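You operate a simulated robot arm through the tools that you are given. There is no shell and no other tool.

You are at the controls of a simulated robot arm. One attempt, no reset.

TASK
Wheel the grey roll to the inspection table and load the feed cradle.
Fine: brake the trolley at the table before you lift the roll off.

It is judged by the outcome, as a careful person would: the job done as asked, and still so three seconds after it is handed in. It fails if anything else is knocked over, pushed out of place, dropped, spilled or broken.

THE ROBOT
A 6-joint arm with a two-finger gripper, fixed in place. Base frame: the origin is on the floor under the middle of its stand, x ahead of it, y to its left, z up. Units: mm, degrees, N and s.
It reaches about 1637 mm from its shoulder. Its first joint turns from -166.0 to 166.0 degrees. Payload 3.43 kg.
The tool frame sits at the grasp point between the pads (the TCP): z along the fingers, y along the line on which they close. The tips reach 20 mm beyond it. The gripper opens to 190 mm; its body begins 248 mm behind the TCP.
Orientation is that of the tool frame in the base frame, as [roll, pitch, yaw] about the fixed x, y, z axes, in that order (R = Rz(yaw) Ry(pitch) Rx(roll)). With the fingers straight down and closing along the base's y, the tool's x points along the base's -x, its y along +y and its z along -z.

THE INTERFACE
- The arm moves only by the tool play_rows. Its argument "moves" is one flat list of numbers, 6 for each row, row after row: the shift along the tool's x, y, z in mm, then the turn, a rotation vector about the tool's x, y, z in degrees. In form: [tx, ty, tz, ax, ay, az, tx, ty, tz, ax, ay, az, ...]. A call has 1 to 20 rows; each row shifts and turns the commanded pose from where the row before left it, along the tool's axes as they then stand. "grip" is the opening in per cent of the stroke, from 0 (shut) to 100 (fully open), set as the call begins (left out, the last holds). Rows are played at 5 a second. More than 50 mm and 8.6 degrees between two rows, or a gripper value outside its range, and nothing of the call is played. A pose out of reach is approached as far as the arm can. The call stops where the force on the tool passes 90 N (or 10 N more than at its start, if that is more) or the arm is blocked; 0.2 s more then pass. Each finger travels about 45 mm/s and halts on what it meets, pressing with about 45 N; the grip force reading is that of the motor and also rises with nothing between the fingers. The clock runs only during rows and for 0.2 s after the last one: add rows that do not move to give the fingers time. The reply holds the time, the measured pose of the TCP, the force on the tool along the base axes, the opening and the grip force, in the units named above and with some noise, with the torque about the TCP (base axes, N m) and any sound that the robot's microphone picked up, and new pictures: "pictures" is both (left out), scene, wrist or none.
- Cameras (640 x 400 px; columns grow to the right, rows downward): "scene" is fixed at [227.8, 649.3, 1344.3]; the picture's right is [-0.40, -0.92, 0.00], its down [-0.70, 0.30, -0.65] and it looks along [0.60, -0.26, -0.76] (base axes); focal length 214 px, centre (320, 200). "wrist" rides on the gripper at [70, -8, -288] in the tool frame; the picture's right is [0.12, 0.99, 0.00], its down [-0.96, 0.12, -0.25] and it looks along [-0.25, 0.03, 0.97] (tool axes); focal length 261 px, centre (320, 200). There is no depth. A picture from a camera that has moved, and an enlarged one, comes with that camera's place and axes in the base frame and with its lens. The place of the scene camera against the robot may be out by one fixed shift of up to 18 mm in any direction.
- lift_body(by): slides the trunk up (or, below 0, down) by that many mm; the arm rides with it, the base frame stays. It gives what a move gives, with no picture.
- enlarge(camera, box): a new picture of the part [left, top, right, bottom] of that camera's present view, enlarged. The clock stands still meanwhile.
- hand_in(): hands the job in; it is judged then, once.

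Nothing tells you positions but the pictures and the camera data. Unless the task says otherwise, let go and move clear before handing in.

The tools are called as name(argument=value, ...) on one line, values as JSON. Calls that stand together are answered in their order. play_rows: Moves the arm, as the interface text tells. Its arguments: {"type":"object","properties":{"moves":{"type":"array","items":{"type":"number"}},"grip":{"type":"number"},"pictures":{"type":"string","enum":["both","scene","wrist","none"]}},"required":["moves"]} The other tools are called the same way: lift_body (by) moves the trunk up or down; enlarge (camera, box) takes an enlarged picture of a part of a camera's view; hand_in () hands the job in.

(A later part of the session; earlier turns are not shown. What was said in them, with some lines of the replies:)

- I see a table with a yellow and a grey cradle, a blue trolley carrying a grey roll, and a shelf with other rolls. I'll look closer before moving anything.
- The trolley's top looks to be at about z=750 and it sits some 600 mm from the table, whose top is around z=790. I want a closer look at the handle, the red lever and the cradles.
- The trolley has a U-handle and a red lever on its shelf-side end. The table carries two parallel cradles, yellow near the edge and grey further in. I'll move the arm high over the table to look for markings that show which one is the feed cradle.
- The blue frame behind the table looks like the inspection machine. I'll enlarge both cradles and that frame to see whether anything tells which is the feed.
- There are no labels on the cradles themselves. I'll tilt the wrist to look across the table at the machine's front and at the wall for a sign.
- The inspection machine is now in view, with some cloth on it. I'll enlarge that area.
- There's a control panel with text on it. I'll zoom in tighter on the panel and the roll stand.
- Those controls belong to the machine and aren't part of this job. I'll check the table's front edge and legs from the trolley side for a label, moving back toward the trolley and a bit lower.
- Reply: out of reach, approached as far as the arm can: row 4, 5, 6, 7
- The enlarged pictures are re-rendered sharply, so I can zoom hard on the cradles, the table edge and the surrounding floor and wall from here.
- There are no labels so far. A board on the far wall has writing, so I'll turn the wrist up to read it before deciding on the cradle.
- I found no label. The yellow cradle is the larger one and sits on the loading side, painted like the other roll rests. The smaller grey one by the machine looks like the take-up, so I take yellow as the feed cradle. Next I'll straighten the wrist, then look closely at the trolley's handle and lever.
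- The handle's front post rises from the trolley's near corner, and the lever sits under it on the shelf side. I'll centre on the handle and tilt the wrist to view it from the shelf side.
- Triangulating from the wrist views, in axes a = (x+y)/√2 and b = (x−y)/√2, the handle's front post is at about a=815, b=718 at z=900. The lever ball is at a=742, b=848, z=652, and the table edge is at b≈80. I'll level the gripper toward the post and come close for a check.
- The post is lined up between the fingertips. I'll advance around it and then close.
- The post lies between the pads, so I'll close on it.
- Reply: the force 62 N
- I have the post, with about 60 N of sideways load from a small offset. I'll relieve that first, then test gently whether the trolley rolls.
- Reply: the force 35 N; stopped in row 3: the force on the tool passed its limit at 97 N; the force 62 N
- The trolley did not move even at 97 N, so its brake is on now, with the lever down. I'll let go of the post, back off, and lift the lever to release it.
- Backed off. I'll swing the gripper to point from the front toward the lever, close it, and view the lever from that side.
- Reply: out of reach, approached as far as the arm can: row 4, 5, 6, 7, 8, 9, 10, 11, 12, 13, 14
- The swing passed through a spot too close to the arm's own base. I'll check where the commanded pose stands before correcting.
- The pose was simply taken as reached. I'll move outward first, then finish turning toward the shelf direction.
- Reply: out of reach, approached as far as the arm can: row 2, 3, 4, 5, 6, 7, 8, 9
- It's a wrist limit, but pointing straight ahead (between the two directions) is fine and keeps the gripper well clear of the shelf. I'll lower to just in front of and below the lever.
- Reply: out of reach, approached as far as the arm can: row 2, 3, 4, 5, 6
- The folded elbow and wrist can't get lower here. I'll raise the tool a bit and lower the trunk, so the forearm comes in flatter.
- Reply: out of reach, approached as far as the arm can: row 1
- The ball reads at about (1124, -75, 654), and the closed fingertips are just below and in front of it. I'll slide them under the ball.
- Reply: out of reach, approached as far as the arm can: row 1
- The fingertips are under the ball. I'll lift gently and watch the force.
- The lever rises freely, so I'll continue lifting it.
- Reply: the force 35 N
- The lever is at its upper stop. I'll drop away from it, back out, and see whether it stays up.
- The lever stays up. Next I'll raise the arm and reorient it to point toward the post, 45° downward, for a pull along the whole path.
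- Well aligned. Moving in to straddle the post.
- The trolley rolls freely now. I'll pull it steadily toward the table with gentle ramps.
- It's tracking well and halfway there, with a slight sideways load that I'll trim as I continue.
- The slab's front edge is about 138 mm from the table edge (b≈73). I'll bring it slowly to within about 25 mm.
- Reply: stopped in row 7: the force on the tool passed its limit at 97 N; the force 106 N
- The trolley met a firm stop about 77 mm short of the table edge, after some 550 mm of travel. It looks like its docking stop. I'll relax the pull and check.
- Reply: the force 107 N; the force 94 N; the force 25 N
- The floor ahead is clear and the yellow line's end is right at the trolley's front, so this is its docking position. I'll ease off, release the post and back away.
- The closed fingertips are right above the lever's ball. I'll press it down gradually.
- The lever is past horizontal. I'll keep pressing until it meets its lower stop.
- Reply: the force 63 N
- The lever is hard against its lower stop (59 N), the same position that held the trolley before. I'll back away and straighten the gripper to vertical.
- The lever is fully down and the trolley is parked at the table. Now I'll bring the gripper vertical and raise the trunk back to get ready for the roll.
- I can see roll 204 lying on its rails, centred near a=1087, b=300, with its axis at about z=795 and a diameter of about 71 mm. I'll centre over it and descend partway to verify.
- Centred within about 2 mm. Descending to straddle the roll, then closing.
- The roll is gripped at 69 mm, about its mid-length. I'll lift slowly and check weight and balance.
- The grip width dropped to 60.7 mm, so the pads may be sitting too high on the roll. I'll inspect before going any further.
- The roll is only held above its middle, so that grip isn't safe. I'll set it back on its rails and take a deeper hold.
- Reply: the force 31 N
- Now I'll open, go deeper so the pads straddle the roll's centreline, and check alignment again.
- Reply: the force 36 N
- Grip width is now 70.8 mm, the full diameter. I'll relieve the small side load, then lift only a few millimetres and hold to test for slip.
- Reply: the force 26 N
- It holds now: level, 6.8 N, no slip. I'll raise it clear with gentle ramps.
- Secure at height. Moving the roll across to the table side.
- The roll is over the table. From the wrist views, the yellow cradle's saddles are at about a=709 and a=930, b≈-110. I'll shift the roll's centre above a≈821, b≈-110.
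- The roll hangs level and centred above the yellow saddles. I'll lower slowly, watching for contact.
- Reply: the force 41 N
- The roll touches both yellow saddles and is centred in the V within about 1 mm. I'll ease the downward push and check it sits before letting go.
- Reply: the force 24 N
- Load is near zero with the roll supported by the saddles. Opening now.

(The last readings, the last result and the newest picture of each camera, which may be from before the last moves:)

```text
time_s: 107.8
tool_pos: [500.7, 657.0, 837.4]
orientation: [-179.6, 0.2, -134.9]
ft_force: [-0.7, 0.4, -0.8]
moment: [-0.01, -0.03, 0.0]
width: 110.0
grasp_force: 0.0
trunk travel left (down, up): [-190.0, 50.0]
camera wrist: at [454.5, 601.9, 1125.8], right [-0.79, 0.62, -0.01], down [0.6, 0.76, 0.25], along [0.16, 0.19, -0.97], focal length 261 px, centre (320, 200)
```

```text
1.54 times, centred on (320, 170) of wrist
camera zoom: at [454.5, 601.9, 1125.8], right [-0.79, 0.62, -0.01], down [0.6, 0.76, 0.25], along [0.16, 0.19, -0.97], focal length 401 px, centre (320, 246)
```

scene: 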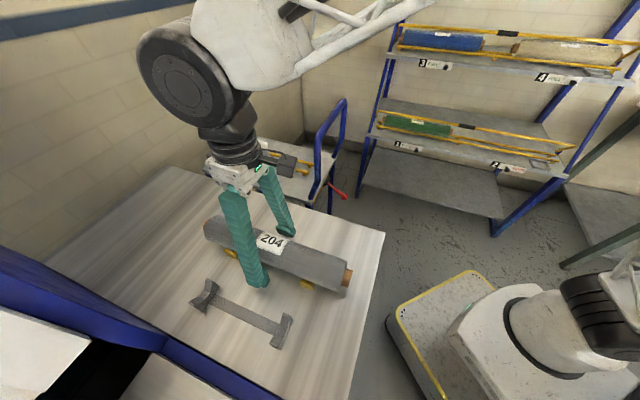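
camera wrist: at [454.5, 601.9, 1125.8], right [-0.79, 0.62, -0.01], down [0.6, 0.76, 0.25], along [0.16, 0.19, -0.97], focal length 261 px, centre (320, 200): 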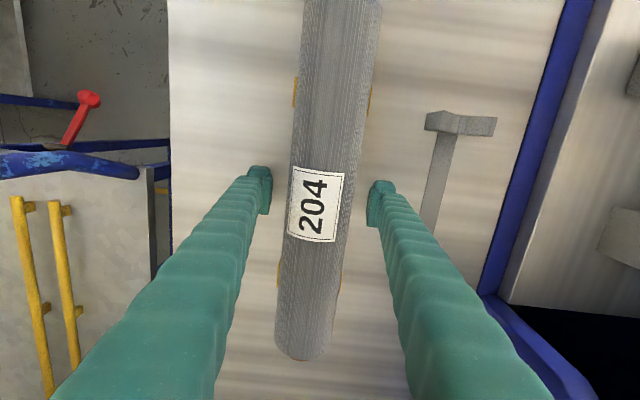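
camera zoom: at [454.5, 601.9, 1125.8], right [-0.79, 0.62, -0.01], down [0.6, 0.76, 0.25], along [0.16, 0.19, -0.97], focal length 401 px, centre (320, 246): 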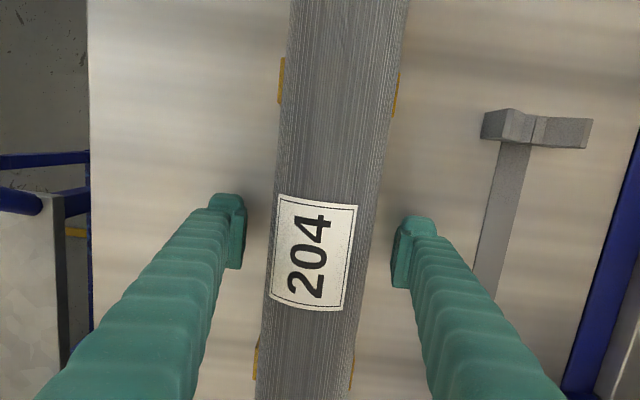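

The roll stays put in the cradle. I'll rise straight up and clear.

play_rows(moves=[0, 0, -15, 0, 0, 0, 0, 0, -25, 0, 0, 0, 0, 0, -35, 0, 0, 0, 0, 0, -40, 0, 0, 0, 0, 0, -40, 0, 0, 0, 0, 0, -30, 0, 0, 0, 30, -30, 0, 0, 0, 0, 30, -35, 0, 0, 0, 0, 30, -35, 0, 0, 0, 0, 30, -35, 0, 0, 0, 0, 30, -35, 0, 0, 0, 0], pictures="both")

enlarge(camera="scene", box=[170, 190, 370, 320])

enlarge(camera="scene", box=[190, 90, 390, 220])

```text
time_s: 110.2
tool_pos: [511.9, 430.8, 1023.2]
orientation: [-179.6, 0.0, -135.0]
ft_force: [0.3, 0.6, 0.3]
moment: [-0.2, 0.0, 0.0]
width: 110.1
grasp_force: 0.0
trunk travel left (down, up): [-190.0, 50.0]
camera wrist: at [465.6, 375.8, 1310.0], right [-0.79, 0.62, -0.01], down [0.6, 0.76, 0.25], along [0.16, 0.19, -0.97], focal length 261 px, centre (320, 200)
```

scene: 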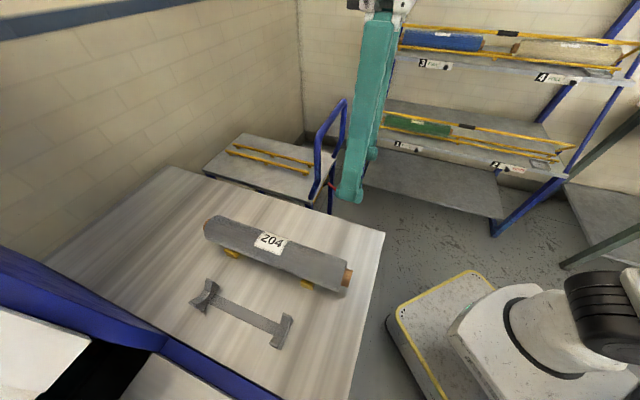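
wrist: 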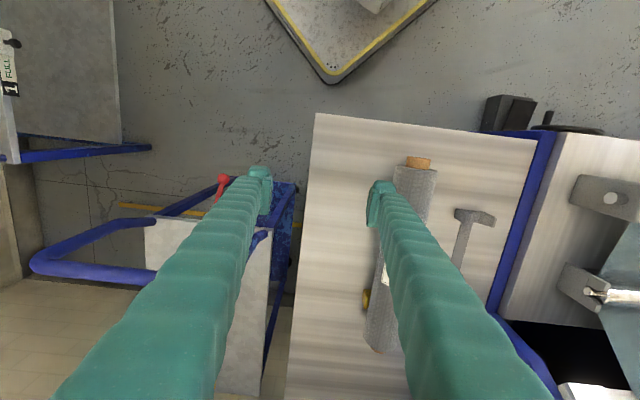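

```text
3.08 times, centred on (270, 255) of scene
camera zoom: at [227.8, 649.3, 1344.3], right [-0.4, -0.92, 0.0], down [-0.7, 0.3, -0.65], along [0.6, -0.26, -0.76], focal length 660 px, centre (474, 31)
```

zoom: 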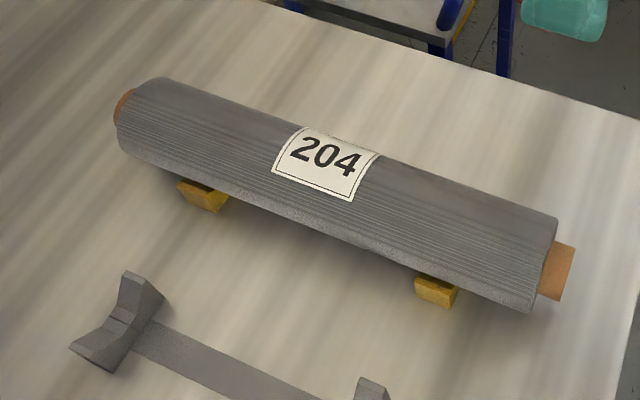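

```text
3.08 times, centred on (290, 155) of scene
camera zoom: at [227.8, 649.3, 1344.3], right [-0.4, -0.92, 0.0], down [-0.7, 0.3, -0.65], along [0.6, -0.26, -0.76], focal length 660 px, centre (412, 338)
```

zoom: 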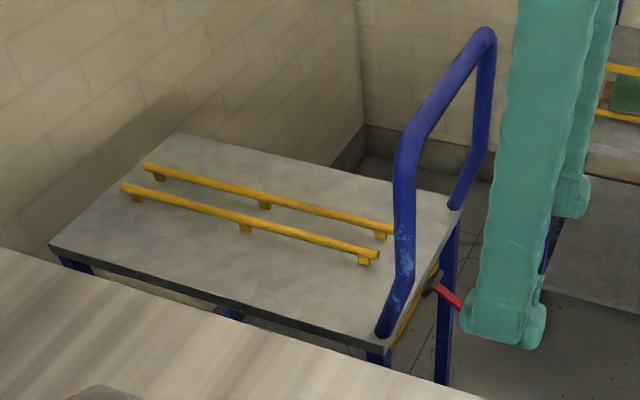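

Roll 204 rests level across both yellow saddles. The trolley is at its stop by the table with the lever down, and nothing else has been disturbed. I'll make one last still check for settling before handing in.

play_rows(moves=[0, 0, -20, 0, 0, 0, 0, 0, 0, 0, 0, 0, 0, 0, 0, 0, 0, 0, 0, 0, 0, 0, 0, 0, 0, 0, 0, 0, 0, 0, 0, 0, 0, 0, 0, 0, 0, 0, 0, 0, 0, 0, 0, 0, 0, 0, 0, 0, 0, 0, 0, 0, 0, 0, 0, 0, 0, 0, 0, 0], pictures="both")

enlarge(camera="wrist", box=[300, 120, 520, 360])

enlarge(camera="wrist", box=[130, 140, 310, 320])

```text
time_s: 112.4
tool_pos: [512.5, 431.5, 1045.0]
orientation: [-179.8, 0.0, -134.9]
ft_force: [-0.2, 0.3, -0.5]
moment: [-0.01, 0.02, 0.02]
width: 110.2
grasp_force: 0.1
trunk travel left (down, up): [-190.0, 50.0]
camera wrist: at [466.2, 375.9, 1330.6], right [-0.79, 0.62, -0.01], down [0.6, 0.76, 0.25], along [0.16, 0.19, -0.97], focal length 261 px, centre (320, 200)
```

scene: 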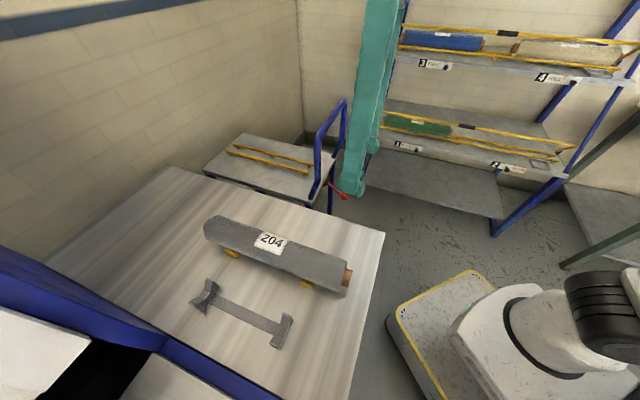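
wrist: 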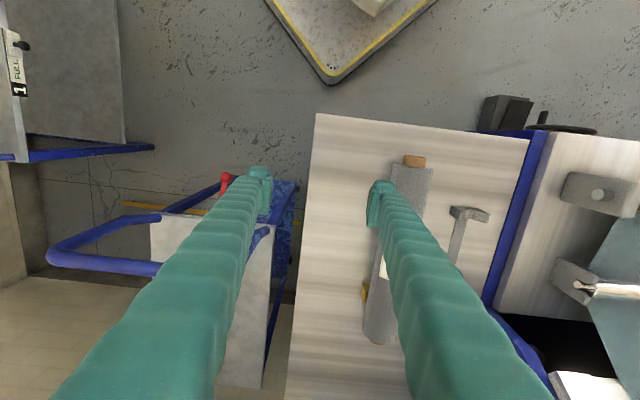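

```text
1.67 times, centred on (410, 240) of wrist
camera zoom: at [466.2, 375.9, 1330.6], right [-0.79, 0.62, -0.01], down [0.6, 0.76, 0.25], along [0.16, 0.19, -0.97], focal length 434 px, centre (170, 133)
```

zoom: 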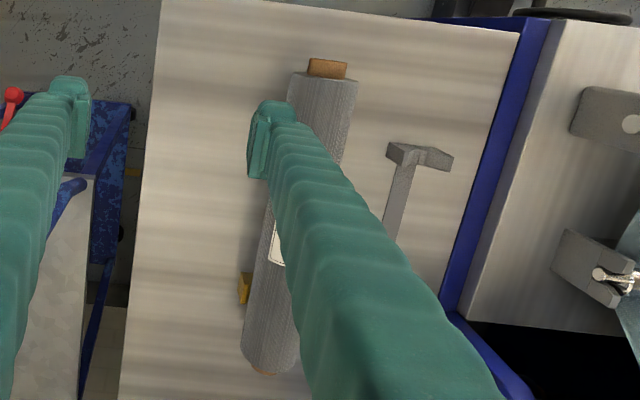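

```text
2.22 times, centred on (220, 230) of wrist
camera zoom: at [466.2, 375.9, 1330.6], right [-0.79, 0.62, -0.01], down [0.6, 0.76, 0.25], along [0.16, 0.19, -0.97], focal length 579 px, centre (542, 133)
```

zoom: 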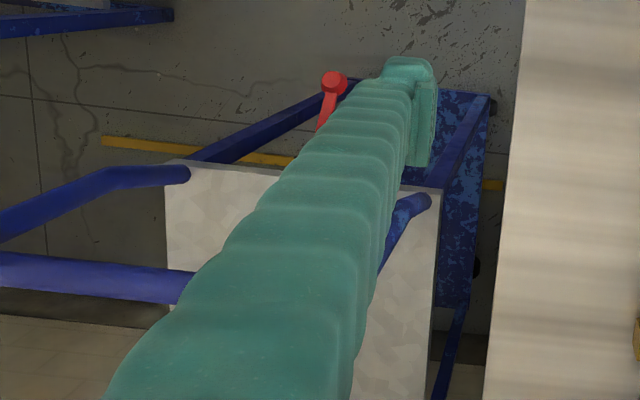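

The roll has not moved in the yellow cradle, the trolley is parked at the table with its brake lever down, and the arm is clear with the gripper open. I'm handing in.

hand_in()

```text
The job is handed in.
```

The grey roll (204) is in the yellow cradle on the inspection table, and the trolley was braked there before I lifted the roll off. I've handed the job in; no verdict came back.

- **Which cradle:** nothing on the table, machine or walls marks the feed cradle. I chose the yellow one because it is the larger, sits on the loading side and matches the other roll rests. If the grey one is the feed, the roll is in the wrong place.
- **Trolley position:** it stopped hard about 80 mm short of the table edge. The floor in between was clear and the yellow floor line ends there, so I took it as the docking stop.
- **Brake:** the trolley was braked at the start, so I lifted the lever to release it. At the table I pressed it back down against its stop, the position that had held the trolley before. I didn't pull on the trolley again to test it.
- **Roll:** my first grip was too high and slipped about 15 mm above the trolley's rails. I set the roll back down and took a deeper hold, which didn't slip. It had not moved in the cradle when I checked about five seconds after letting go.

I saw nothing else knocked or moved.
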